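You operate a simulated robot arm through the tools that you are given. There is no shell and no other tool. Be economical: measure what you need, move in short steps, check, and stop when the job is done.

Carry out the task below with a simulated robot arm. There is one attempt and no reset: what you move stays moved.

JOB
Put things in order on the top of the far table. At the end: two of the white caps from the top of the far table are on the blue tray on the top of the far table; the brown cardboard tube stands where the yellow tube stood; the yellow tube from the top of the far table stands where the white jar stood; the white jar from the top of the far table is in the silver basket; whatever was shut is shut again. Leave all else as you found it, and nothing knocked over.

The check looks at the end state, three seconds after you hand in, the way a careful person would. Anything else that was tipped, shoved, dropped, spilled or broken makes it a failure. A push-on lid holds only when it is set on centred and level and pressed home; a screw cap is set on level and turned clockwise until tight.

ROBOT AND FRAMES
A 7-joint arm with a two-finger parallel gripper, fixed in place. Base frame: the origin is at the foot of the arm, x ahead of it, y to its left, z up; the work surface is at about z = 0. Readings come in m, rad, newtons and seconds.
With the tool pointing down near the work surface it reaches from about 0.22 to 0.58 m from the base axis. Its first joint turns from -1.152 to 1.152 rad. Payload 2.5 kg.
The TCP is the grasp point between the finger pads, 0.023 m short of the fingertips. In the tool frame z runs along the fingers and y along their closing line. The gripper opens to 0.094 m. The fingers are 0.038 m wide and 0.01 m thick; the gripper's body (0.054 by 0.096 m) begins 0.039 m behind the TCP.
Orientation is that of the tool frame in the base frame, as [roll, pitch, yaw] about the fixed x, y, z axes, in that order (R = Rz(yaw) Ry(pitch) Rx(roll)). With the fingers straight down and closing along the base's y, the tool's x points along the base's -x, its y along +y and its z along -z.

CONTROLS
- The arm moves only by the tool jog_arm. Its argument "rows" is a list of rows, each a list of 7 numbers: the turn, a rotation vector about the base's x, y, z in rad, then the shift along the base's x, y, z in m, then the opening, from 0 (shut) to 1 (fully open). In form: [[rx, ry, rz, x, y, z, gripper], ...]. A call has 1 to 20 rows; each row is the pose to reach, as a shift and turn from the pose commanded when the call began. Each row takes 0.2 s and may step no farther than 0.05 m and 0.15 rad from the row before; otherwise, or with a gripper value out of range, the whole call is refused. Where a pose cannot be reached the arm comes as near as it can. A force on the tool above 40 N (or 10 N above the force at the start of the call, whichever is more), or a blocked arm, ends the call early, and 0.2 s more pass. Each finger travels about 0.108 m/s and halts on what it meets, pressing with about 24 N; the grip force reading is that of the motor and also rises with nothing between the fingers. The clock runs only during rows and for 0.2 s after the last one: add rows that repeat a pose to give the fingers time. The reply holds the time, the measured pose of the TCP, the force on the tool along the base axes, the opening and the grip force, in the units named above and with some noise.
- Cameras (640 x 400 px; columns grow to the right, rows downward): "scene" is fixed at [0.0901, -0.3975, 0.5339]; the picture's right is [0.97, -0.25, 0.00], its down [-0.17, -0.64, -0.75] and it looks along [0.19, 0.72, -0.66] (base axes); focal length 214 px, centre (320, 200). "wrist" rides on the gripper at [-0.039, 0, -0.044] in the tool frame; the picture's right is [0.00, -1.00, 0.00], its down [0.97, 0.00, -0.24] and it looks along [0.24, 0.00, 0.97] (tool axes); focal length 218 px, centre (320, 200).
- camera(camera): a new picture of that camera. It takes no simulated time.
- measure_at(camera, pixels): there is no depth. For up to 12 entries [column, row, z] of the newest picture of that camera ("zoom" is the newest enlarged one), the place [x, y] in the base frame at which the ray of that pixel passes the height z, good to about 0.002 m. It takes no simulated time.
- enlarge(camera, box): a new picture of the part [left, top, right, bottom] of that camera's present view, enlarged. It takes no simulated time.
- hand_in(): hands the job in; it is judged then, once.

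Work in short steps. Measure before you move; look again where a grasp or a placing could have gone wrong, and mend it. You have 80 turns and 38 pictures in all, those below and enlarged ones among them. Open the gripper and draw the arm clear of the work before you hand the job in, unless the task says otherwise; then end with one line.

The tools are called after "Call:" as a command line: name --pt "numbers of a row" for each row, then --argument value for the rest, lists and objects as JSON in quotes. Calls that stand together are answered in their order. jog_arm: Moves the arm, as the interface text tells. Its arguments: {"type":"object","properties":{"rows":{"type":"array"}},"required":["rows"]} The other tools are called the same way: camera (camera) takes a picture; measure_at (camera, pixels) gives the place at which the rays of pixels pass given heights; enlarge (camera, box) takes an enlarged picture of a part of a camera's view; hand_in () hands the job in.

At the start:

```text
t: 0.0
tcp_pos: [0.3894, 0.207, 0.2999]
orientation: [3.141, 0.0, 3.14]
force: [0.0, 0.3, -0.4]
gripper_width: 0.0941
finger_force: 0.1
```

scene: 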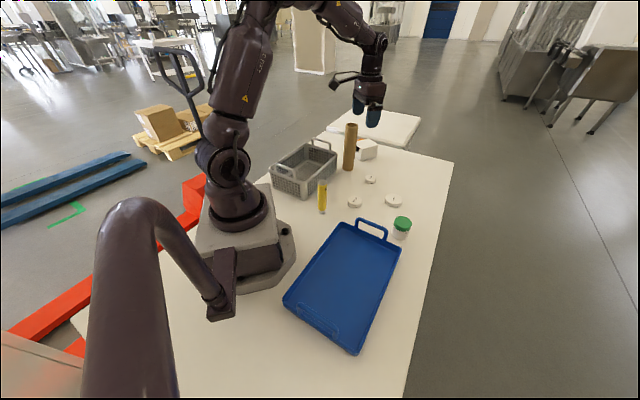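
wrist: 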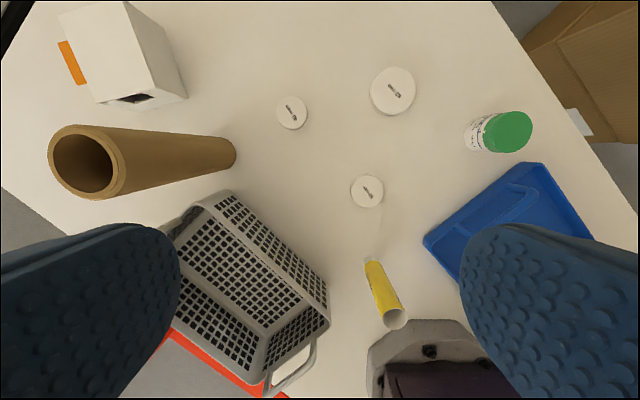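

I'll begin with enlarged views of the work area to identify the objects.

Call:
enlarge --camera "scene" --box '[250, 100, 450, 250]'

Call:
enlarge --camera "wrist" --box '[240, 40, 560, 340]'

```text
2.67 times, centred on (350, 175) of scene
```

zoom: 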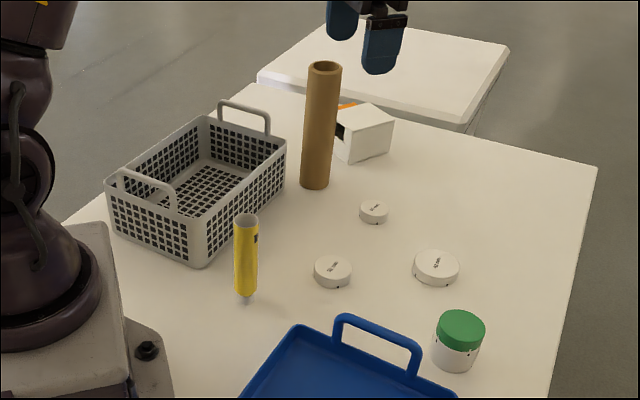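

```text
1.33 times, centred on (400, 190) of wrist
```

zoom: 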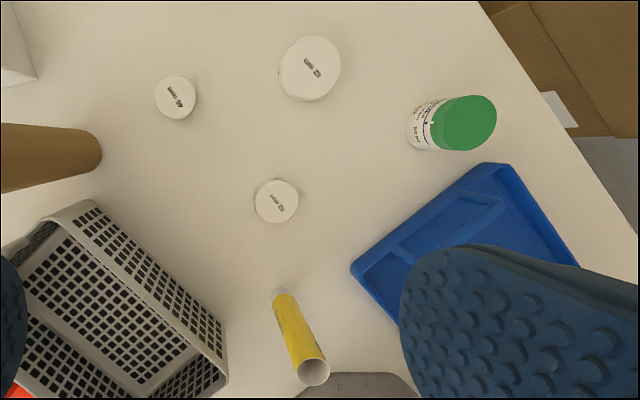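

The objects are clear: three caps, a jar with a green lid, the yellow tube, the brown tube, the basket and the tray. Next I measure their positions from both cameras.

Call:
measure_at --camera "wrist" --pixels '[[292, 112, 0.015], [393, 91, 0.015], [367, 190, 0.015], [475, 132, 0.0], [510, 131, 0.05], [371, 262, 0.0], [395, 318, 0.09], [225, 153, 0.0], [83, 165, 0.18], [231, 192, 0.07], [328, 298, 0.07], [268, 384, 0.07]]'

Call:
measure_at --camera "scene" --pixels '[[370, 179, 0.015], [393, 200, 0.015], [355, 201, 0.015], [402, 221, 0.05], [322, 211, 0.0], [323, 183, 0.09], [348, 168, 0.0], [351, 125, 0.18], [400, 235, 0.0], [345, 222, 0.03], [400, 250, 0.03], [357, 353, 0.03]]'

Call:
measure_at --camera "zoom" --pixels '[[310, 35, 0.015], [310, 103, 0.015], [177, 76, 0.015], [177, 119, 0.015], [275, 180, 0.015], [275, 223, 0.015], [300, 372, 0.09], [328, 372, 0.09], [468, 95, 0.05], [465, 151, 0.05], [278, 69, 0.015], [341, 69, 0.015]]'

```text
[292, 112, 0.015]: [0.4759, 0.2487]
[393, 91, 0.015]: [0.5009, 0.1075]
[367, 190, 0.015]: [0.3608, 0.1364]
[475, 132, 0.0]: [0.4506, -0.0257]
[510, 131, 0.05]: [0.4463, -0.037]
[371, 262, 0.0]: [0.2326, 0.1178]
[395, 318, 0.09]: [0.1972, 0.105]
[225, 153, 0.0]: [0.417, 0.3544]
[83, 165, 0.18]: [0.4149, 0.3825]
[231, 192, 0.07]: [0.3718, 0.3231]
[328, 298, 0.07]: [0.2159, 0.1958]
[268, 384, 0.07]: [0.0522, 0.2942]
```

```text
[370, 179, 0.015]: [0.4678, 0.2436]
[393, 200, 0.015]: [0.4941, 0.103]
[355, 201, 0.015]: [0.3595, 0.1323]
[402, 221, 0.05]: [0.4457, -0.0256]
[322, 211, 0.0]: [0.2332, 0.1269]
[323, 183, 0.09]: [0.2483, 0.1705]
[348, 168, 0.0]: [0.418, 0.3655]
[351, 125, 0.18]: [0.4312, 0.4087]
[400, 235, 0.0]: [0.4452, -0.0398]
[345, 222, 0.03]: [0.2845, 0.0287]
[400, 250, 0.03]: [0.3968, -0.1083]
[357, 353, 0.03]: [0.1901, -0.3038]
```

```text
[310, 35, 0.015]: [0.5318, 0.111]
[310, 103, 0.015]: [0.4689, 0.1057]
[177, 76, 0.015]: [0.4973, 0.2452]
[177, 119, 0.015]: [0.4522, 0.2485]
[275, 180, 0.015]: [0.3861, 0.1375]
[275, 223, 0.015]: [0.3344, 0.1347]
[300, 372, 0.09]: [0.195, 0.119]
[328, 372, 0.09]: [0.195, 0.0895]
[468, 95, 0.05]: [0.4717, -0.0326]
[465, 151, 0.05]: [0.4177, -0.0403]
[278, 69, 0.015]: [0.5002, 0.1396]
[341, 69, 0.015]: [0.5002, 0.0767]
```

Rays from both cameras agree: yellow tube at (0.232,0.121), about 0.128 tall; brown tube at (0.416,0.361), about 0.20 tall; mid cap at about (0.36,0.135). I'll move above the mid cap and look closer.

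Call:
jog_arm --pt "0 0 0 -0.01 -0.024 -0.04 1" --pt "0 0 0 -0.02 -0.048 -0.08 1" --pt "0 0 0 -0.029 -0.071 -0.12 1" --pt "0 0 0 -0.029 -0.071 -0.16 1" --pt "0 0 0 -0.029 -0.071 -0.18 1" --pt "0 0 0 -0.029 -0.071 -0.18 1"

Call:
camera --camera "wrist"

```text
t: 1.4
tcp_pos: [0.3601, 0.1354, 0.1197]
orientation: [3.14, -0.001, -3.141]
force: [-0.6, -0.5, -0.5]
gripper_width: 0.0941
finger_force: 0.2
```

```text
33 pictures are left
```

wrist: 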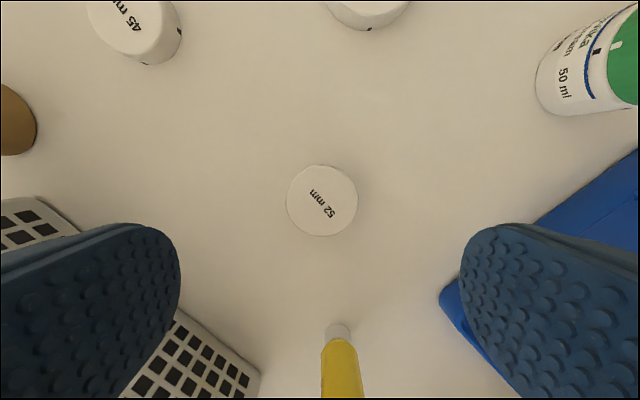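

The 52 mm cap is centred at (322,201), nearly under the tool. I'll measure its centre and the other visible bases.

Call:
measure_at --camera "wrist" --pixels '[[322, 201, 0.015], [287, 201, 0.015], [358, 201, 0.015], [322, 165, 0.015], [322, 237, 0.015], [325, 332, 0.0], [351, 332, 0.0], [338, 325, 0.0], [540, 85, 0.0], [575, 112, 0.0]]'

```text
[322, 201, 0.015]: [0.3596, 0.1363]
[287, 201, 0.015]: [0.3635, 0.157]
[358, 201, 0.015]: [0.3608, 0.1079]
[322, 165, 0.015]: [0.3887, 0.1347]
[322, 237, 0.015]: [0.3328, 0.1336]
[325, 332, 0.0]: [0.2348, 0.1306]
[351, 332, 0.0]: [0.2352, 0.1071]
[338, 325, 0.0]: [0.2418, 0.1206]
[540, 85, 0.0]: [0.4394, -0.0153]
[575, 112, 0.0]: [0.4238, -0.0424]
```

Cap centre is about (0.3605,0.135), under the gripper. I'll descend so the fingertips are 4 mm above the table, and close.

Call:
jog_arm --pt "0 0 0 0 0 -0.04 1" --pt "0 0 0 0 0 -0.075 1" --pt "0 0 0 0 0 -0.0925 1" --pt "0 0 0 0 0 -0.0925 1" --pt "0 0 0 0 0 -0.0925 0.7" --pt "0 0 0 0 0 -0.0925 0.5" --pt "0 0 0 0 0 -0.0925 0.4" --pt "0 0 0 0 0 -0.0925 0.4"

```text
t: 3.2
tcp_pos: [0.3601, 0.1364, 0.0275]
orientation: [3.141, -0.002, 3.141]
force: [-0.3, 0.0, 0.2]
gripper_width: 0.0496
finger_force: 24.4
```

Gripped at 0.0496 m with 24 N. I'll lift and carry it at height toward the tray, then look.

Call:
jog_arm --pt "0 0 0 0 0 0.03 0.4" --pt "0 0 0 0 0 0.08 0.4" --pt "0 0 0 0 0 0.13 0.4" --pt "0 0 0 0 0 0.17 0.4" --pt "0 0 0 -0.01 -0.045 0.17 0.4" --pt "0 0 0 -0.02 -0.09 0.17 0.4" --pt "0 0 0 -0.03 -0.135 0.17 0.4" --pt "0 0 0 -0.04 -0.18 0.17 0.4" --pt "0 0 0 -0.05 -0.215 0.17 0.4" --pt "0 0 0 -0.06 -0.235 0.17 0.4" --pt "0 0 0 -0.06 -0.235 0.17 0.4"

Call:
camera --camera "wrist"

Call:
enlarge --camera "scene" --box '[250, 140, 450, 360]'

```text
t: 5.6
tcp_pos: [0.3011, -0.0986, 0.1977]
orientation: [3.14, 0.0, 3.141]
force: [-0.3, 0.2, -0.6]
gripper_width: 0.0499
finger_force: 24.1
```

```text
32 pictures are left
```

wrist: 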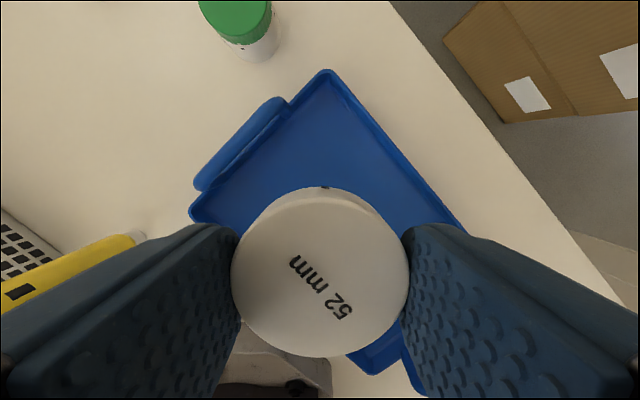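

```text
1.82 times, centred on (350, 250) of scene
```

zoom: 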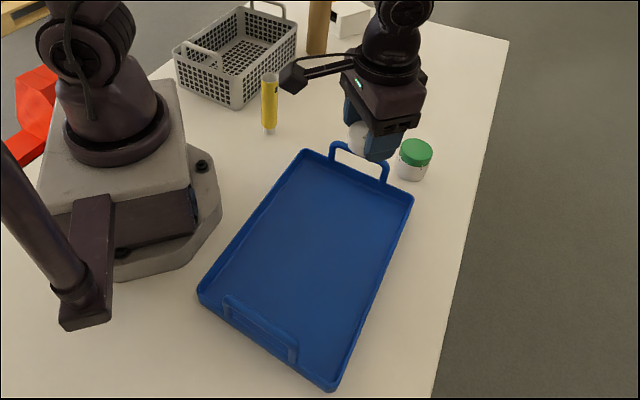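

The tray is empty with handles at its ends. I'll measure the tray rim corners and floor points from the zoom, and the corner visible in the wrist view.

Call:
measure_at --camera "zoom" --pixels '[[310, 150, 0.025], [413, 194, 0.025], [335, 389, 0.025], [199, 293, 0.025], [313, 163, 0.003], [398, 203, 0.003], [331, 375, 0.003], [209, 296, 0.003], [318, 225, 0.005], [330, 145, 0.0], [332, 142, 0.06]]'

Call:
measure_at --camera "wrist" --pixels '[[326, 70, 0.025], [190, 213, 0.025], [279, 97, 0.06], [195, 180, 0.06], [326, 80, 0.003]]'

```text
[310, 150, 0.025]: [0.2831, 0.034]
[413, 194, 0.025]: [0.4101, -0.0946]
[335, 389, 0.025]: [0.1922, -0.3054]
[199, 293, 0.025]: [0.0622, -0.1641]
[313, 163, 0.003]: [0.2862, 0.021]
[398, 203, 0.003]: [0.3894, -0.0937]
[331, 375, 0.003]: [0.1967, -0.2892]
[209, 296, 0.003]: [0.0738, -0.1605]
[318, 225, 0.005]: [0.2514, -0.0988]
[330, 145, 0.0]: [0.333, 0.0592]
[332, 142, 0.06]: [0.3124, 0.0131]
```

```text
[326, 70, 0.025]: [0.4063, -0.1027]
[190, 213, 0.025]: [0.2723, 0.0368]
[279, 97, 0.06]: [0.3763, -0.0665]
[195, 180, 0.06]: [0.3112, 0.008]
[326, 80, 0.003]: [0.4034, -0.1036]
```

Tray corners: (0.28,0.034), (0.408,-0.098), (0.192,-0.305), (0.062,-0.164). I'll place the first cap at (0.285,-0.115), first going down to just above the floor to check force.

Call:
jog_arm --pt "0 0 0 -0.016 -0.016 -0.03 0.4" --pt "0 0 0 -0.016 -0.016 -0.075 0.4" --pt "0 0 0 -0.016 -0.016 -0.12 0.4" --pt "0 0 0 -0.016 -0.016 -0.15 0.4" --pt "0 0 0 -0.016 -0.016 -0.164 0.4" --pt "0 0 0 -0.016 -0.016 -0.166 0.4" --pt "0 0 0 -0.016 -0.016 -0.166 0.4"

```text
t: 7.2
tcp_pos: [0.2837, -0.1138, 0.0311]
orientation: [3.14, 0.001, -3.14]
force: [-1.0, 0.7, 3.9]
gripper_width: 0.0496
finger_force: 23.9
```

A vertical force of 3.9 N shows the cap has just touched the tray floor, so I release and rise, heading toward the 45 mm cap.

Call:
jog_arm --pt "0 0 0 0 0 0 0.6" --pt "0 0 0 0 0 0 0.75" --pt "0 0 0 0 0 0 0.75" --pt "0 0 0 0 0 0.03 0.75" --pt "0 0 0 0 0 0.08 0.75" --pt "0 0 0 0 0 0.13 0.8" --pt "0 0 0 0 0 0.17 0.9" --pt "0 0 0 0.02 0.045 0.17 1" --pt "0 0 0 0.04 0.09 0.17 1" --pt "0 0 0 0.06 0.135 0.17 1" --pt "0 0 0 0.08 0.18 0.17 1" --pt "0 0 0 0.1 0.225 0.17 1" --pt "0 0 0 0.12 0.27 0.17 1" --pt "0 0 0 0.14 0.31 0.17 1" --pt "0 0 0 0.16 0.34 0.17 1" --pt "0 0 0 0.185 0.36 0.17 1" --pt "0 0 0 0.185 0.36 0.13 1" --pt "0 0 0 0.185 0.36 0.09 1" --pt "0 0 0 0.185 0.36 0.09 1"

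Call:
camera --camera "wrist"

Call:
camera --camera "scene"

```text
t: 11.2
tcp_pos: [0.472, 0.2469, 0.1216]
orientation: [3.141, 0.0, -3.141]
force: [-0.2, 0.5, 0.3]
gripper_width: 0.094
finger_force: 0.1
```

```text
30 pictures are left
```

wrist: 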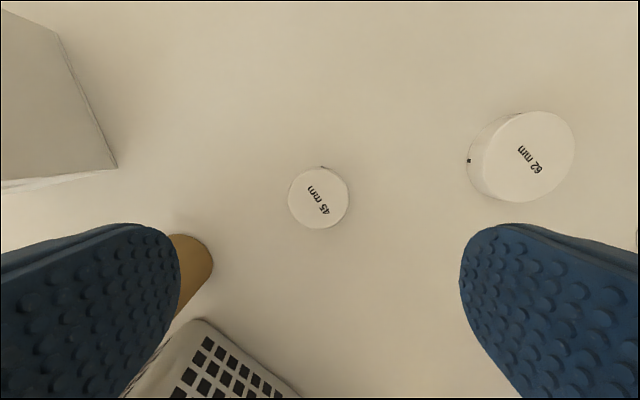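

```text
29 pictures are left
```

scene: 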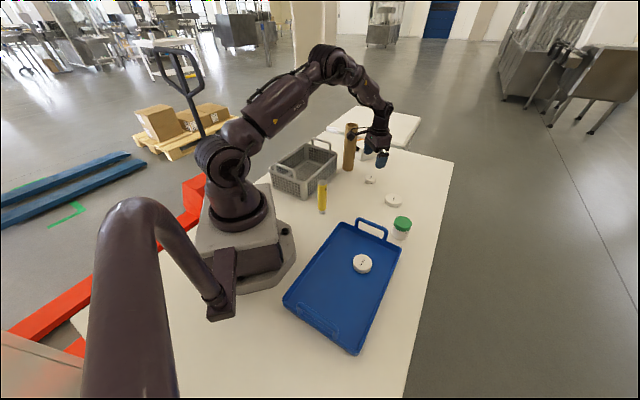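

The first cap sits flat on the tray at scene (362,263). The 45 mm cap is at wrist (319,198); I measure it and the brown tube's base.

Call:
measure_at --camera "wrist" --pixels '[[319, 198, 0.015], [213, 268, 0.0], [319, 228, 0.015], [321, 166, 0.0]]'

```text
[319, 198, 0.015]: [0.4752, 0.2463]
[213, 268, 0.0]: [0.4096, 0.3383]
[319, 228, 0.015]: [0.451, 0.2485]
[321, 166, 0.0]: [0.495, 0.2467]
```

Cap centre is (0.474,0.2465), so I descend onto it and grip.

Call:
jog_arm --pt "0 0 0 0.002 0 -0.04 0.9" --pt "0 0 0 0.002 0 -0.075 0.9" --pt "0 0 0 0.002 0 -0.094 0.9" --pt "0 0 0 0.002 0 -0.094 0.9" --pt "0 0 0 0.002 0 -0.094 0.6" --pt "0 0 0 0.002 0 -0.094 0.4" --pt "0 0 0 0.002 0 -0.094 0.35" --pt "0 0 0 0.002 0 -0.094 0.35" --pt "0 0 0 0.002 0 -0.094 0.35"

```text
t: 13.2
tcp_pos: [0.4721, 0.2446, 0.0258]
orientation: [-3.141, -0.001, 3.141]
force: [-0.2, -0.1, -0.6]
gripper_width: 0.0425
finger_force: 24.4
```

Gripped at 0.0425 m. I'll lift, carry over to the tray at (0.215,-0.155), and lower to just above the floor.

Call:
jog_arm --pt "0 0 0 0 0 0.04 0.35" --pt "0 0 0 0 0 0.085 0.35" --pt "0 0 0 0 0 0.13 0.35" --pt "0 0 0 0 0 0.17 0.35" --pt "0 0 0 -0.02 -0.04 0.17 0.35" --pt "0 0 0 -0.04 -0.08 0.17 0.35" --pt "0 0 0 -0.06 -0.12 0.17 0.35" --pt "0 0 0 -0.08 -0.16 0.17 0.35" --pt "0 0 0 -0.105 -0.2 0.17 0.35" --pt "0 0 0 -0.13 -0.24 0.17 0.35" --pt "0 0 0 -0.155 -0.28 0.17 0.35" --pt "0 0 0 -0.185 -0.315 0.17 0.35" --pt "0 0 0 -0.215 -0.35 0.17 0.35" --pt "0 0 0 -0.24 -0.38 0.17 0.35" --pt "0 0 0 -0.256 -0.4 0.17 0.35" --pt "0 0 0 -0.256 -0.4 0.13 0.35" --pt "0 0 0 -0.256 -0.4 0.09 0.35" --pt "0 0 0 -0.256 -0.4 0.05 0.35" --pt "0 0 0 -0.256 -0.4 0.02 0.35" --pt "0 0 0 -0.256 -0.4 0.01 0.35"

Call:
jog_arm --pt "0 0 0 0 0 -0.004 0.35" --pt "0 0 0 0 0 -0.006 0.35" --pt "0 0 0 0 0 -0.006 0.35"

```text
t: 17.4
tcp_pos: [0.2164, -0.1552, 0.036]
orientation: [3.141, 0.002, 3.141]
force: [0.8, 0.1, -0.2]
gripper_width: 0.0425
finger_force: 24.1
```

```text
t: 18.2
tcp_pos: [0.2165, -0.1561, 0.0304]
orientation: [-3.142, 0.002, 3.141]
force: [-3.1, -0.2, 19.0]
gripper_width: 0.0423
finger_force: 24.1
```

The cap is in firm contact (19 N), so I back off 1 mm, release, rise and move above the jar.

Call:
jog_arm --pt "0 0 0 0 0 0.001 0.35" --pt "0 0 0 0 0 0.001 0.5" --pt "0 0 0 0 0 0.001 0.65" --pt "0 0 0 0 0 0.001 0.65" --pt "0 0 0 0 0 0.04 0.65" --pt "0 0 0 0 0 0.09 0.65" --pt "0 0 0 0 0 0.13 0.7" --pt "0 0 0 0 0 0.17 0.9" --pt "0 0 0 0.04 0.02 0.17 1" --pt "0 0 0 0.08 0.04 0.17 1" --pt "0 0 0 0.12 0.06 0.17 1" --pt "0 0 0 0.16 0.08 0.17 1" --pt "0 0 0 0.2 0.1 0.17 1" --pt "0 0 0 0.23 0.122 0.17 1" --pt "0 0 0 0.23 0.122 0.14 1" --pt "0 0 0 0.23 0.122 0.14 1"

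Call:
camera --camera "wrist"

Call:
enlarge --camera "scene" --box '[260, 130, 440, 290]'

```text
t: 21.6
tcp_pos: [0.4461, -0.0337, 0.1725]
orientation: [3.141, 0.0, -3.14]
force: [0.1, 0.3, 0.4]
gripper_width: 0.0939
finger_force: 0.0
```

```text
28 pictures are left
```

wrist: 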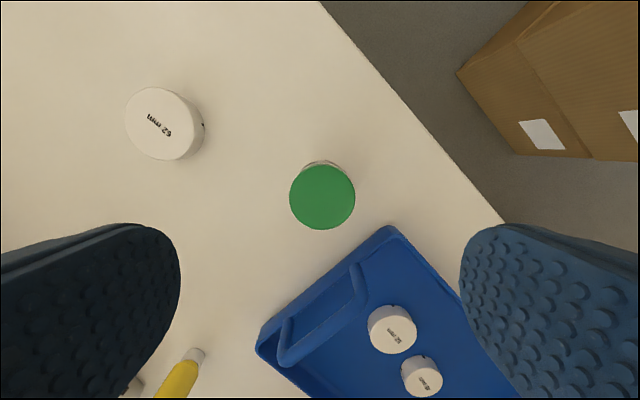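

```text
2.50 times, centred on (350, 210) of scene
```

zoom: 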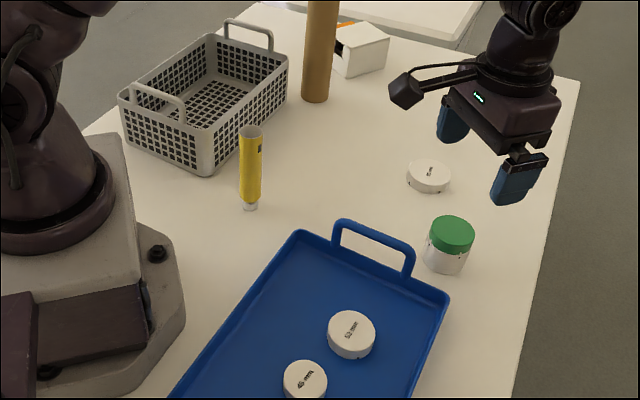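

Both caps sit flat on the tray. The jar lid is centred at wrist (322,196) and at zoom (452,233); I measure at several heights to get its height and axis.

Call:
measure_at --camera "wrist" --pixels '[[322, 196, 0.05], [322, 196, 0.065], [289, 196, 0.055], [355, 196, 0.055], [324, 160, 0.0], [304, 166, 0.0]]'

Call:
measure_at --camera "zoom" --pixels '[[452, 232, 0.04], [452, 232, 0.05], [452, 232, 0.06], [424, 255, 0.0], [466, 262, 0.0], [444, 274, 0.0], [249, 208, 0.0], [251, 131, 0.128]]'

```text
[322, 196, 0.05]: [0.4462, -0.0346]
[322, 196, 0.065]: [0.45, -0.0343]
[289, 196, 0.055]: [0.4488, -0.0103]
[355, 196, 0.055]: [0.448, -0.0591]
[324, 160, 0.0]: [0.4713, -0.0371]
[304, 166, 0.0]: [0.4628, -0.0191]
```

```text
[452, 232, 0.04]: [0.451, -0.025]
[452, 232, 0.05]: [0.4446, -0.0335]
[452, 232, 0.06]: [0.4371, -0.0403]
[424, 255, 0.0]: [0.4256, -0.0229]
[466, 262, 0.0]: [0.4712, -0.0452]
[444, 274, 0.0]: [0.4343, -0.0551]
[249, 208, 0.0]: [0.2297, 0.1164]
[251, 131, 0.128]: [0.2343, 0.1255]
```

The jar is at (0.446,-0.034), about 0.050 tall and 0.049 wide, directly below. I'll descend to TCP z≈0.042 and grip.

Call:
jog_arm --pt "0 0 0 0.001 -0.001 -0.04 0.9" --pt "0 0 0 0.001 -0.001 -0.085 0.85" --pt "0 0 0 0.001 -0.001 -0.115 0.8" --pt "0 0 0 0.001 -0.001 -0.129 0.8" --pt "0 0 0 0.001 -0.001 -0.129 0.8" --pt "0 0 0 0.001 -0.001 -0.129 0.6" --pt "0 0 0 0.001 -0.001 -0.129 0.4" --pt "0 0 0 0.001 -0.001 -0.129 0.4" --pt "0 0 0 0.001 -0.001 -0.129 0.4"

```text
t: 23.6
tcp_pos: [0.4466, -0.0346, 0.0399]
orientation: [-3.141, 0.001, 3.141]
force: [0.6, 0.1, -0.1]
gripper_width: 0.0513
finger_force: 23.7
```

The jar is held at 0.0513 m. I'll lift to z≈0.27 and carry it toward the basket, then look.

Call:
jog_arm --pt "0 0 0 0 0 0.03 0.4" --pt "0 0 0 0 0 0.075 0.4" --pt "0 0 0 0 0 0.12 0.4" --pt "0 0 0 0 0 0.165 0.4" --pt "0 0 0 0 0 0.21 0.4" --pt "0 0 0 0 0 0.24 0.4" --pt "0 0 0 -0.02 0.04 0.24 0.4" --pt "0 0 0 -0.04 0.08 0.24 0.4" --pt "0 0 0 -0.06 0.12 0.24 0.4" --pt "0 0 0 -0.08 0.16 0.24 0.4" --pt "0 0 0 -0.1 0.2 0.24 0.4" --pt "0 0 0 -0.12 0.24 0.24 0.4" --pt "0 0 0 -0.15 0.275 0.24 0.4" --pt "0 0 0 -0.18 0.31 0.24 0.4" --pt "0 0 0 -0.19 0.325 0.24 0.4" --pt "0 0 0 -0.19 0.325 0.24 0.4"

Call:
camera --camera "wrist"

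Call:
enlarge --camera "scene" --box '[240, 100, 380, 220]'

```text
t: 27.0
tcp_pos: [0.2565, 0.2943, 0.2812]
orientation: [3.14, 0.001, 3.141]
force: [0.6, 0.0, -0.3]
gripper_width: 0.0512
finger_force: 24.3
```

```text
26 pictures are left
```

wrist: 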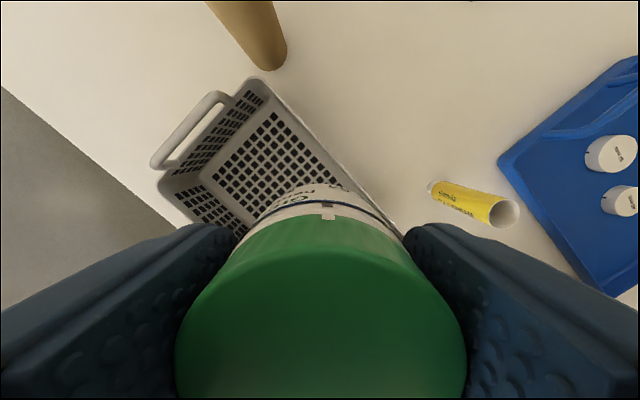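

```text
3.33 times, centred on (310, 160) of scene
```

zoom: 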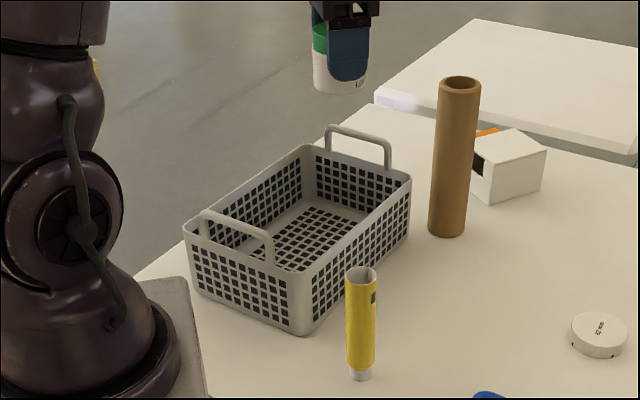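

I need the basket geometry; base corners in the zoom are at (302,334), (197,296), (405,243), and rim and floor corners are visible in the wrist view.

Call:
measure_at --camera "zoom" --pixels '[[302, 334, 0.0], [197, 296, 0.0], [405, 243, 0.0], [411, 181, 0.07], [411, 181, 0.08], [185, 227, 0.07], [185, 227, 0.08], [308, 146, 0.07], [308, 146, 0.08], [303, 272, 0.07], [303, 272, 0.08], [327, 127, 0.11]]'

Call:
measure_at --camera "wrist" --pixels '[[255, 78, 0.07], [255, 78, 0.08], [160, 185, 0.07], [160, 185, 0.08], [272, 113, 0.005], [213, 178, 0.005], [400, 232, 0.07], [218, 93, 0.11], [155, 165, 0.11]]'

```text
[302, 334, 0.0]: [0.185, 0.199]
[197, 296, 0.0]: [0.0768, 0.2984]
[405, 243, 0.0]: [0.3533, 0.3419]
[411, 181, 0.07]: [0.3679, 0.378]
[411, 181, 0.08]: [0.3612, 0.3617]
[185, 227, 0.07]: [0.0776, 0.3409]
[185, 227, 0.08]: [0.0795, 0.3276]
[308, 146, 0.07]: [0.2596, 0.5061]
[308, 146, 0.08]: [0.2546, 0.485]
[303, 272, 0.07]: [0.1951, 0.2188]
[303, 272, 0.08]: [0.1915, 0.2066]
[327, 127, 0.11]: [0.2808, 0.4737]
```

```text
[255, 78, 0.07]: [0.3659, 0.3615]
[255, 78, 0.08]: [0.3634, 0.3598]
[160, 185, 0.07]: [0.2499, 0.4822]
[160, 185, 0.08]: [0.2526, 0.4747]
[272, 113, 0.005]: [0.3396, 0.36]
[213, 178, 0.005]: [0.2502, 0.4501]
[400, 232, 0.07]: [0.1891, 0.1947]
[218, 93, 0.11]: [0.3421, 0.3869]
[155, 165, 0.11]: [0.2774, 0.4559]
```

The basket rim is at z≈0.08, with its centre at about (0.222,0.340) and long axis at 43°. I'll carry the jar to (0.228,0.341) and lower it to just above the floor.

Call:
jog_arm --pt "0 0 0 -0.014 0.025 0 0.4" --pt "0 0 0 -0.028 0.05 0 0.4" --pt "0 0 0 -0.028 0.05 -0.04 0.4" --pt "0 0 0 -0.028 0.05 -0.08 0.4" --pt "0 0 0 -0.028 0.05 -0.12 0.4" --pt "0 0 0 -0.028 0.05 -0.16 0.4" --pt "0 0 0 -0.028 0.05 -0.2 0.4" --pt "0 0 0 -0.028 0.05 -0.225 0.4" --pt "0 0 0 -0.028 0.05 -0.23 0.4" --pt "0 0 0 -0.028 0.05 -0.23 0.4"

Call:
enlarge --camera "scene" --box '[240, 100, 380, 220]'

```text
t: 29.2
tcp_pos: [0.2284, 0.3407, 0.0528]
orientation: [-3.141, 0.001, -3.141]
force: [0.1, 0.1, -0.9]
gripper_width: 0.0512
finger_force: 23.6
```

```text
3.33 times, centred on (310, 160) of scene
```

zoom: 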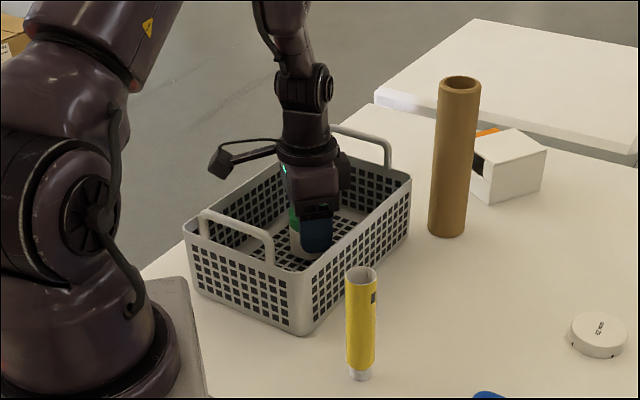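

The jar hangs inside the basket with clearance all round. I lower in small steps until it touches.

Call:
jog_arm --pt "0 0 0 0 0 -0.003 0.4" --pt "0 0 0 0 0 -0.005 0.4" --pt "0 0 0 0 0 -0.005 0.4"

```text
t: 30.0
tcp_pos: [0.2292, 0.3417, 0.0484]
orientation: [-3.141, 0.002, 3.141]
force: [-0.8, 0.0, -1.3]
gripper_width: 0.0511
finger_force: 24.1
```

There's no contact yet (-1.3 N), so I continue down 1 mm at a time.

Call:
jog_arm --pt "0 0 0 0 0 -0.001 0.4" --pt "0 0 0 0 0 -0.002 0.4" --pt "0 0 0 0 0 -0.002 0.4"

```text
t: 30.8
tcp_pos: [0.2299, 0.3419, 0.0455]
orientation: [3.141, 0.002, 3.141]
force: [-0.4, -0.1, -1.1]
gripper_width: 0.0514
finger_force: 23.8
```

Call:
jog_arm --pt "0 0 0 0 0 -0.001 0.4" --pt "0 0 0 0 0 -0.002 0.4" --pt "0 0 0 0 0 -0.002 0.4"

```text
t: 31.6
tcp_pos: [0.2289, 0.3415, 0.0444]
orientation: [3.138, 0.001, -3.141]
force: [-2.0, -5.6, 18.9]
gripper_width: 0.0511
finger_force: 24.2
```

Contact at 18.9 N. I back off 1 mm, open slightly, and rise straight up.

Call:
jog_arm --pt "0 0 0 0 0 0.001 0.4" --pt "0 0 0 0 0 0.001 0.55" --pt "0 0 0 0 0 0.001 0.7" --pt "0 0 0 0 0 0.001 0.72" --pt "0 0 0 0 0 0.03 0.72" --pt "0 0 0 0 0 0.075 0.72" --pt "0 0 0 0 0 0.12 0.72" --pt "0 0 0 0 0 0.165 0.72" --pt "0 0 0 0 0 0.21 0.72" --pt "0 0 0 0 -0.05 0.21 0.72" --pt "0 0 0 0 -0.1 0.21 0.72" --pt "0 0 0 0 -0.15 0.21 0.72" --pt "0 0 0 0.002 -0.19 0.21 0.72" --pt "0 0 0 0.003 -0.22 0.21 0.72" --pt "0 0 0 0.003 -0.22 0.21 0.72"

Call:
camera --camera "wrist"

Call:
enlarge --camera "scene" --box '[240, 100, 380, 220]'

```text
t: 34.8
tcp_pos: [0.2301, 0.1182, 0.2528]
orientation: [3.141, 0.0, -3.141]
force: [-0.3, -1.1, -0.2]
gripper_width: 0.0677
finger_force: 0.2
```

```text
23 pictures are left
```

wrist: 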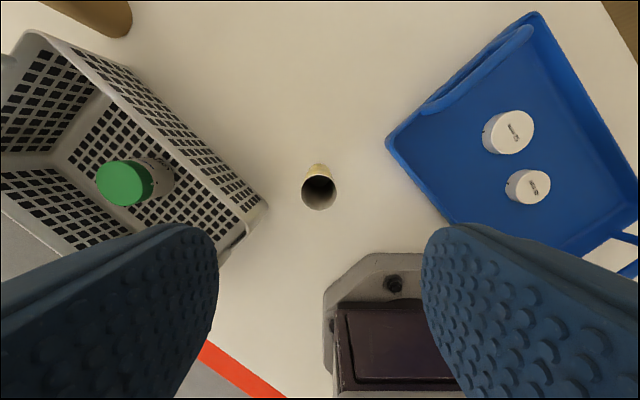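

```text
3.33 times, centred on (310, 160) of scene
```

zoom: 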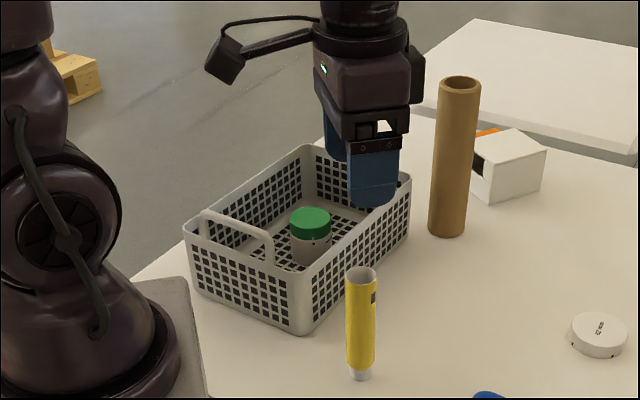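

The jar stands upright in the basket. The yellow tube's top ring is at wrist (319,193), so I measure its axis.

Call:
measure_at --camera "wrist" --pixels '[[319, 193, 0.128], [302, 193, 0.128], [337, 193, 0.128], [318, 163, 0.0], [308, 167, 0.0], [328, 167, 0.0]]'

Call:
enlarge --camera "wrist" --box '[280, 150, 360, 220]'

Call:
enlarge --camera "scene" --box '[305, 170, 345, 220]'

```text
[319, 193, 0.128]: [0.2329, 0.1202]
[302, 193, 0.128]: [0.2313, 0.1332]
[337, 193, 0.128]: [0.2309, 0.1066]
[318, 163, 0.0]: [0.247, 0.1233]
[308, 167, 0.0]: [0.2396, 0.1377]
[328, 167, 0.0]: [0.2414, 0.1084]
```

```text
5.71 times, centred on (320, 185) of wrist
```

zoom: 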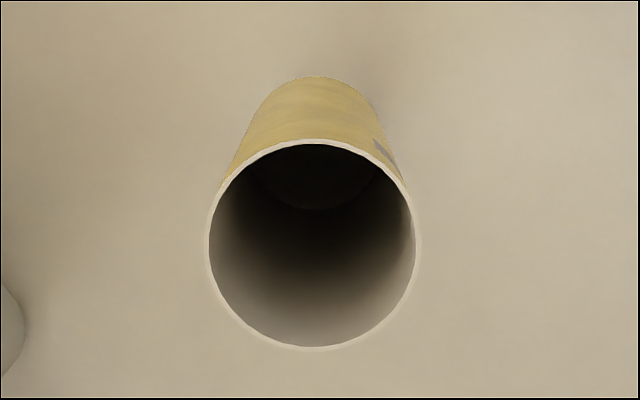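

```text
8.00 times, centred on (325, 195) of scene
```

zoom: 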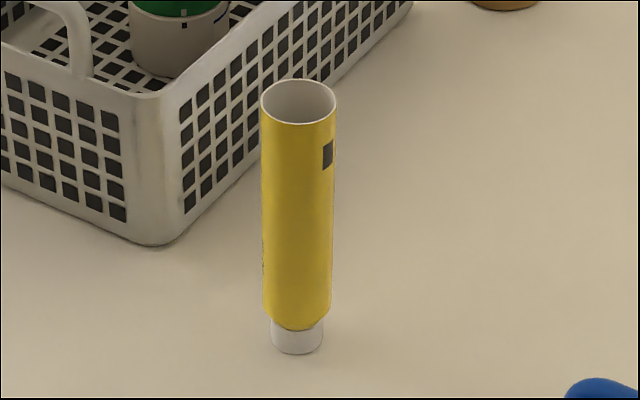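

The yellow tube's axis is at (0.2325,0.1205) and its foot is a small white plug. I'll descend to TCP z≈0.098 so the palm clears its 0.128 m top, and close gently.

Call:
measure_at --camera "zoom" --pixels '[[297, 342, 0.0], [297, 354, 0.0], [271, 341, 0.0], [323, 341, 0.0], [298, 102, 0.128], [298, 102, 0.122], [298, 102, 0.134]]'

Call:
jog_arm --pt "0 0 0 0.001 0 -0.04 0.72" --pt "0 0 0 0.001 0 -0.08 0.72" --pt "0 0 0 0.001 0 -0.12 0.72" --pt "0 0 0 0.001 0 -0.145 0.72" --pt "0 0 0 0.001 0 -0.155 0.72" --pt "0 0 0 0.001 0 -0.155 0.72" --pt "0 0 0 0.001 0 -0.155 0.5" --pt "0 0 0 0.001 0 -0.155 0.35" --pt "0 0 0 0.001 0 -0.155 0.25" --pt "0 0 0 0.001 0 -0.155 0.2" --pt "0 0 0 0.001 0 -0.155 0.2"

```text
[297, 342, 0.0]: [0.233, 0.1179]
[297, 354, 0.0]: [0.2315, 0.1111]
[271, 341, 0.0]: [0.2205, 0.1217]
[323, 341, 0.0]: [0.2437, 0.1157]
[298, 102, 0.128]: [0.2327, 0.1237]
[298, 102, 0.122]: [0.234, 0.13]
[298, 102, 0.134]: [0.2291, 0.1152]
```

```text
t: 37.2
tcp_pos: [0.2333, 0.1208, 0.0969]
orientation: [3.141, -0.001, -3.141]
force: [0.5, 0.3, 1.2]
gripper_width: 0.0283
finger_force: 23.7
```

Gripped at 0.0283 m. I lift it high and check that it comes up whole.

Call:
jog_arm --pt "0 0 0 0 0 0.02 0.2" --pt "0 0 0 0 0 0.06 0.2" --pt "0 0 0 0 0 0.1 0.2" --pt "0 0 0 0 0 0.13 0.2" --pt "0 0 0 0 0 0.13 0.2"

Call:
enlarge --camera "scene" --box '[260, 110, 400, 230]'

```text
t: 38.4
tcp_pos: [0.2313, 0.1193, 0.2299]
orientation: [3.141, 0.0, -3.141]
force: [-0.3, -0.4, -0.1]
gripper_width: 0.0282
finger_force: 24.6
```

```text
3.33 times, centred on (330, 170) of scene
```

zoom: 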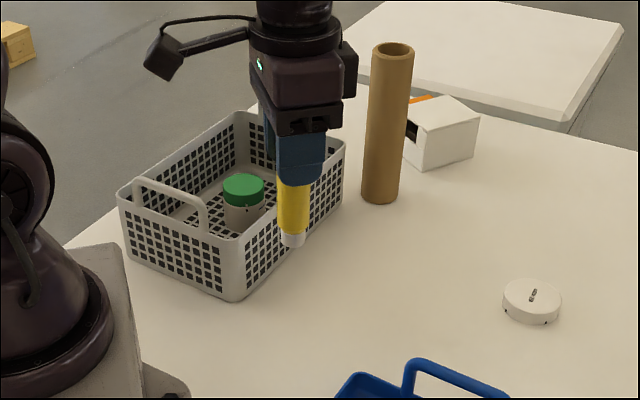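

The whole tube, including the white foot, came up. I carry it to the jar's old spot (0.446,-0.034) and lower to ~5 mm above the table.

Call:
jog_arm --pt "0 0 0 0.03 -0.02 0 0.2" --pt "0 0 0 0.065 -0.045 0 0.2" --pt "0 0 0 0.1 -0.07 0 0.2" --pt "0 0 0 0.135 -0.095 0 0.2" --pt "0 0 0 0.17 -0.12 0 0.2" --pt "0 0 0 0.2 -0.145 0 0.2" --pt "0 0 0 0.2136 -0.155 0 0.2" --pt "0 0 0 0.2136 -0.155 -0.04 0.2" --pt "0 0 0 0.2136 -0.155 -0.08 0.2" --pt "0 0 0 0.2136 -0.155 -0.11 0.2" --pt "0 0 0 0.2136 -0.155 -0.125 0.2" --pt "0 0 0 0.2136 -0.155 -0.125 0.2"

Call:
jog_arm --pt "0 0 0 0 0 -0.003 0.2" --pt "0 0 0 0 0 -0.0045 0.2" --pt "0 0 0 0 0 -0.0045 0.2"

```text
t: 41.0
tcp_pos: [0.4451, -0.0346, 0.103]
orientation: [3.142, 0.0, -3.141]
force: [0.2, 0.1, -0.3]
gripper_width: 0.0287
finger_force: 23.9
```

```text
t: 41.8
tcp_pos: [0.445, -0.0331, 0.0977]
orientation: [3.14, 0.0, -3.141]
force: [-0.1, 0.0, 0.6]
gripper_width: 0.0287
finger_force: 23.7
```

I'm within 0.5 mm of the original grasp height with 0.6 N; one more millimetre to touch.

Call:
jog_arm --pt "0 0 0 0 0 -0.0005 0.2" --pt "0 0 0 0 0 -0.001 0.2" --pt "0 0 0 0 0 -0.001 0.2"

Call:
enlarge --camera "scene" --box '[360, 160, 440, 240]'

```text
t: 42.6
tcp_pos: [0.4466, -0.0329, 0.0973]
orientation: [-3.141, -0.001, -3.141]
force: [-1.0, 0.6, 6.7]
gripper_width: 0.0286
finger_force: 23.6
```

```text
5.00 times, centred on (400, 200) of scene
```

zoom: 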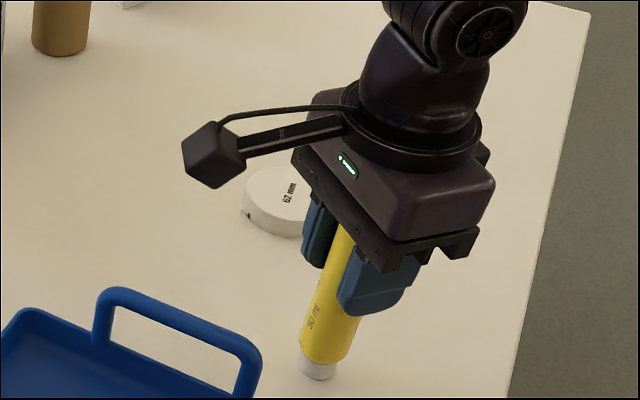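

The tube is in contact (6.7 N) and vertical. I open in small increments, then rise straight up well clear.

Call:
jog_arm --pt "0 0 0 0 0 0.0005 0.29" --pt "0 0 0 0 0 0.0005 0.33" --pt "0 0 0 0 0 0.0005 0.4" --pt "0 0 0 0 0 0.0005 0.55" --pt "0 0 0 0 0 0.0005 0.72" --pt "0 0 0 0 0 0.0005 0.72" --pt "0 0 0 0 0 0.03 0.72" --pt "0 0 0 0 0 0.07 0.72" --pt "0 0 0 0 0 0.11 0.72" --pt "0 0 0 0 0 0.15 0.72" --pt "0 0 0 0 0 0.19 0.72" --pt "0 0 0 0 0 0.22 0.72" --pt "0 0 0 0 0 0.22 0.72"

Call:
enlarge --camera "scene" --box '[260, 100, 440, 260]'

```text
t: 45.4
tcp_pos: [0.4467, -0.0341, 0.317]
orientation: [-3.141, -0.001, -3.139]
force: [0.7, 0.5, 0.4]
gripper_width: 0.0675
finger_force: 0.0
```

```text
2.50 times, centred on (350, 180) of scene
```

zoom: 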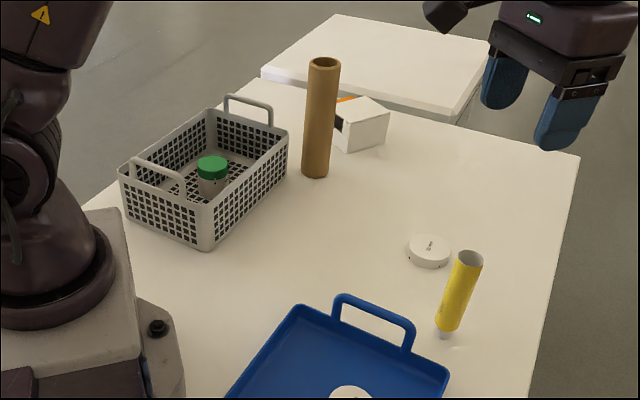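

The yellow tube stands free; its lean looks like perspective, so I verify by measuring base and top.

Call:
measure_at --camera "zoom" --pixels '[[445, 333, 0.0], [467, 257, 0.128], [323, 62, 0.2], [315, 174, 0.0], [323, 62, 0.195]]'

Call:
jog_arm --pt "0 0 0 0 0.045 0 0.72" --pt "0 0 0 0 0.09 0 0.8" --pt "0 0 0 0 0.135 0 0.9" --pt "0 0 0 0 0.18 0 0.9" --pt "0 0 0 -0.01 0.225 0 0.9" --pt "0 0 0 -0.01 0.265 0 0.9" --pt "0 0 0 -0.015 0.305 0 0.9" --pt "0 0 0 -0.02 0.345 0 0.9" --pt "0 0 0 -0.025 0.38 0 0.9" --pt "0 0 0 -0.03 0.395 0 0.9" --pt "0 0 0 -0.03 0.395 0 0.9"

Call:
camera --camera "wrist"

```text
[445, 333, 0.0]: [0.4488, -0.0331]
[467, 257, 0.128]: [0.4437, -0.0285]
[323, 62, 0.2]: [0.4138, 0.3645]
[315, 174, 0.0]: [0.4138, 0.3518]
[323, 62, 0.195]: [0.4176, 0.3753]
```

```text
t: 47.8
tcp_pos: [0.4152, 0.3632, 0.3176]
orientation: [-3.141, -0.001, -3.14]
force: [-0.1, 0.1, 0.9]
gripper_width: 0.0845
finger_force: 0.1
```

```text
16 pictures are left
```

wrist: 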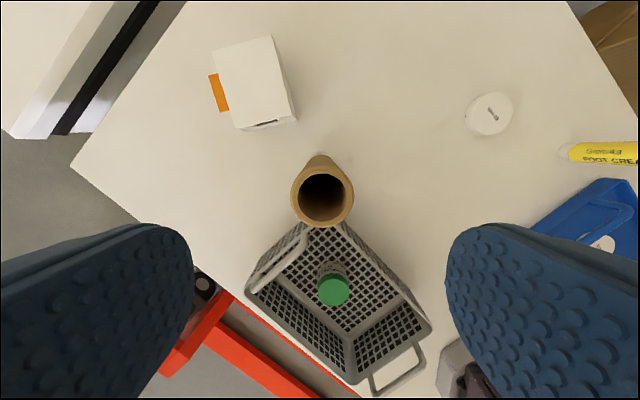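

The yellow tube is vertical at (0.446,-0.033). The brown tube's mouth is centred at wrist (322,197), and I measure it.

Call:
measure_at --camera "wrist" --pixels '[[322, 197, 0.2], [291, 197, 0.2], [354, 197, 0.2], [322, 197, 0.195]]'

```text
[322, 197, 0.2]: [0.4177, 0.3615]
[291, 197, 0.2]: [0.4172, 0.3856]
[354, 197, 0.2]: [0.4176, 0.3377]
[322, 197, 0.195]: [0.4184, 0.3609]
```

Brown tube axis is (0.417,0.3615), diameter 0.048. I descend to TCP z≈0.170 (palm at 0.209, above its 0.20 top) and close.

Call:
jog_arm --pt "0 0 0 0.001 0 -0.04 0.9" --pt "0 0 0 0.001 0 -0.08 0.9" --pt "0 0 0 0.001 0 -0.12 0.9" --pt "0 0 0 0.001 0 -0.14 0.9" --pt "0 0 0 0.001 0 -0.147 0.9" --pt "0 0 0 0.001 0 -0.147 0.75" --pt "0 0 0 0.001 0 -0.147 0.6" --pt "0 0 0 0.001 0 -0.147 0.45" --pt "0 0 0 0.001 0 -0.147 0.4" --pt "0 0 0 0.001 0 -0.147 0.4"

```text
t: 50.0
tcp_pos: [0.4171, 0.3618, 0.1694]
orientation: [-3.141, 0.001, -3.141]
force: [-0.1, 0.0, 0.1]
gripper_width: 0.0487
finger_force: 24.4
```

Gripped at 0.0487 m. I lift 0.135 m, carry it around the basket's right side, and stop above the yellow tube's old spot (0.2325,0.1205).

Call:
jog_arm --pt "0 0 0 0 0 0.03 0.4" --pt "0 0 0 0 0 0.07 0.4" --pt "0 0 0 0 0 0.11 0.4" --pt "0 0 0 0 0 0.135 0.4" --pt "0 0 0 0 -0.04 0.135 0.4" --pt "0 0 0 -0.02 -0.08 0.135 0.4" --pt "0 0 0 -0.04 -0.12 0.135 0.4" --pt "0 0 0 -0.065 -0.155 0.135 0.4" --pt "0 0 0 -0.09 -0.19 0.135 0.4" --pt "0 0 0 -0.125 -0.215 0.135 0.4" --pt "0 0 0 -0.16 -0.235 0.135 0.4" --pt "0 0 0 -0.1845 -0.241 0.135 0.4" --pt "0 0 0 -0.1845 -0.241 0.135 0.4"

Call:
camera --camera "scene"

```text
t: 52.8
tcp_pos: [0.2306, 0.1194, 0.3047]
orientation: [3.141, 0.0, -3.141]
force: [-0.5, 0.4, -0.8]
gripper_width: 0.0488
finger_force: 23.4
```

```text
15 pictures are left
```

scene: 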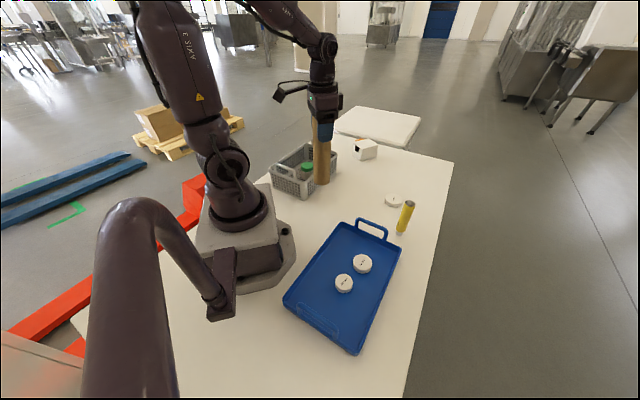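

The tube hangs straight above the target with all else in place. I lower it to about 4 mm above the table, then make contact.

Call:
jog_arm --pt "0 0 0 0 0 -0.04 0.4" --pt "0 0 0 0 0 -0.08 0.4" --pt "0 0 0 0 0 -0.115 0.4" --pt "0 0 0 0 0 -0.13 0.4" --pt "0 0 0 0 0 -0.133 0.4" --pt "0 0 0 0 0 -0.1345 0.4" --pt "0 0 0 0 0 -0.1345 0.4"

```text
t: 54.4
tcp_pos: [0.2332, 0.1215, 0.1707]
orientation: [-3.141, 0.0, 3.141]
force: [0.4, 0.8, -0.5]
gripper_width: 0.0484
finger_force: 24.4
```

No contact yet (-0.5 N), so another 1.5 mm down in small steps.

Call:
jog_arm --pt "0 0 0 0 0 -0.0007 0.4" --pt "0 0 0 0 0 -0.0013 0.4" --pt "0 0 0 0 0 -0.0013 0.4"

```text
t: 55.2
tcp_pos: [0.2328, 0.1201, 0.1686]
orientation: [-3.141, 0.0, -3.141]
force: [-0.9, 0.1, 0.2]
gripper_width: 0.0487
finger_force: 23.5
```

Call:
jog_arm --pt "0 0 0 0 0 -0.0007 0.4" --pt "0 0 0 0 0 -0.0012 0.4" --pt "0 0 0 0 0 -0.0012 0.4"

```text
t: 56.0
tcp_pos: [0.2317, 0.1204, 0.1682]
orientation: [-3.141, -0.001, 3.141]
force: [-3.0, 0.6, 8.9]
gripper_width: 0.0486
finger_force: 23.7
```

Contact at 8.9 N. I release gradually, rise straight up to z≈0.30, and draw clear.

Call:
jog_arm --pt "0 0 0 0 0 0.0005 0.5" --pt "0 0 0 0 0 0.0005 0.54" --pt "0 0 0 0 0 0.0005 0.62" --pt "0 0 0 0 0 0.0005 0.75" --pt "0 0 0 0 0 0.0005 0.9" --pt "0 0 0 0 0 0.0005 0.9" --pt "0 0 0 0 0 0.03 0.9" --pt "0 0 0 0 0 0.07 0.9" --pt "0 0 0 0 0 0.11 0.9" --pt "0 0 0 0 0 0.14 0.9" --pt "0 0 0 0.04 0.02 0.14 1" --pt "0 0 0 0.08 0.04 0.14 1" --pt "0 0 0 0.12 0.06 0.14 1" --pt "0 0 0 0.155 0.085 0.14 1" --pt "0 0 0 0.155 0.085 0.14 1"

Call:
camera --camera "wrist"

Call:
enlarge --camera "scene" --box '[250, 120, 450, 290]'

```text
t: 59.2
tcp_pos: [0.3894, 0.2058, 0.3087]
orientation: [-3.141, -0.001, -3.141]
force: [0.0, -0.2, 0.3]
gripper_width: 0.094
finger_force: 0.0
```

```text
14 pictures are left
```

wrist: 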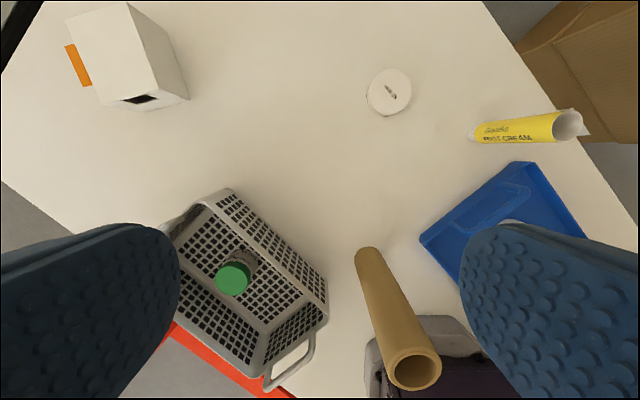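

```text
2.35 times, centred on (350, 205) of scene
```

zoom: 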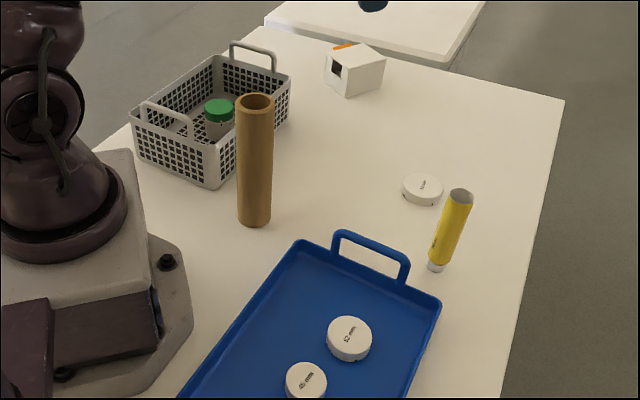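

The 45 mm and 52 mm caps lie on the tray, the brown and yellow tubes stand in their new places, and the closed jar is upright in the basket. The gripper is open and clear, so I hand in.

Call:
hand_in

```text
The job is handed in.
```

The job is done and handed in: the 45 mm and 52 mm caps are on the blue tray, the brown tube stands where the yellow one was, the yellow tube stands where the jar was, the jar is upright in the basket with its lid still on, and nothing else was moved or knocked over.
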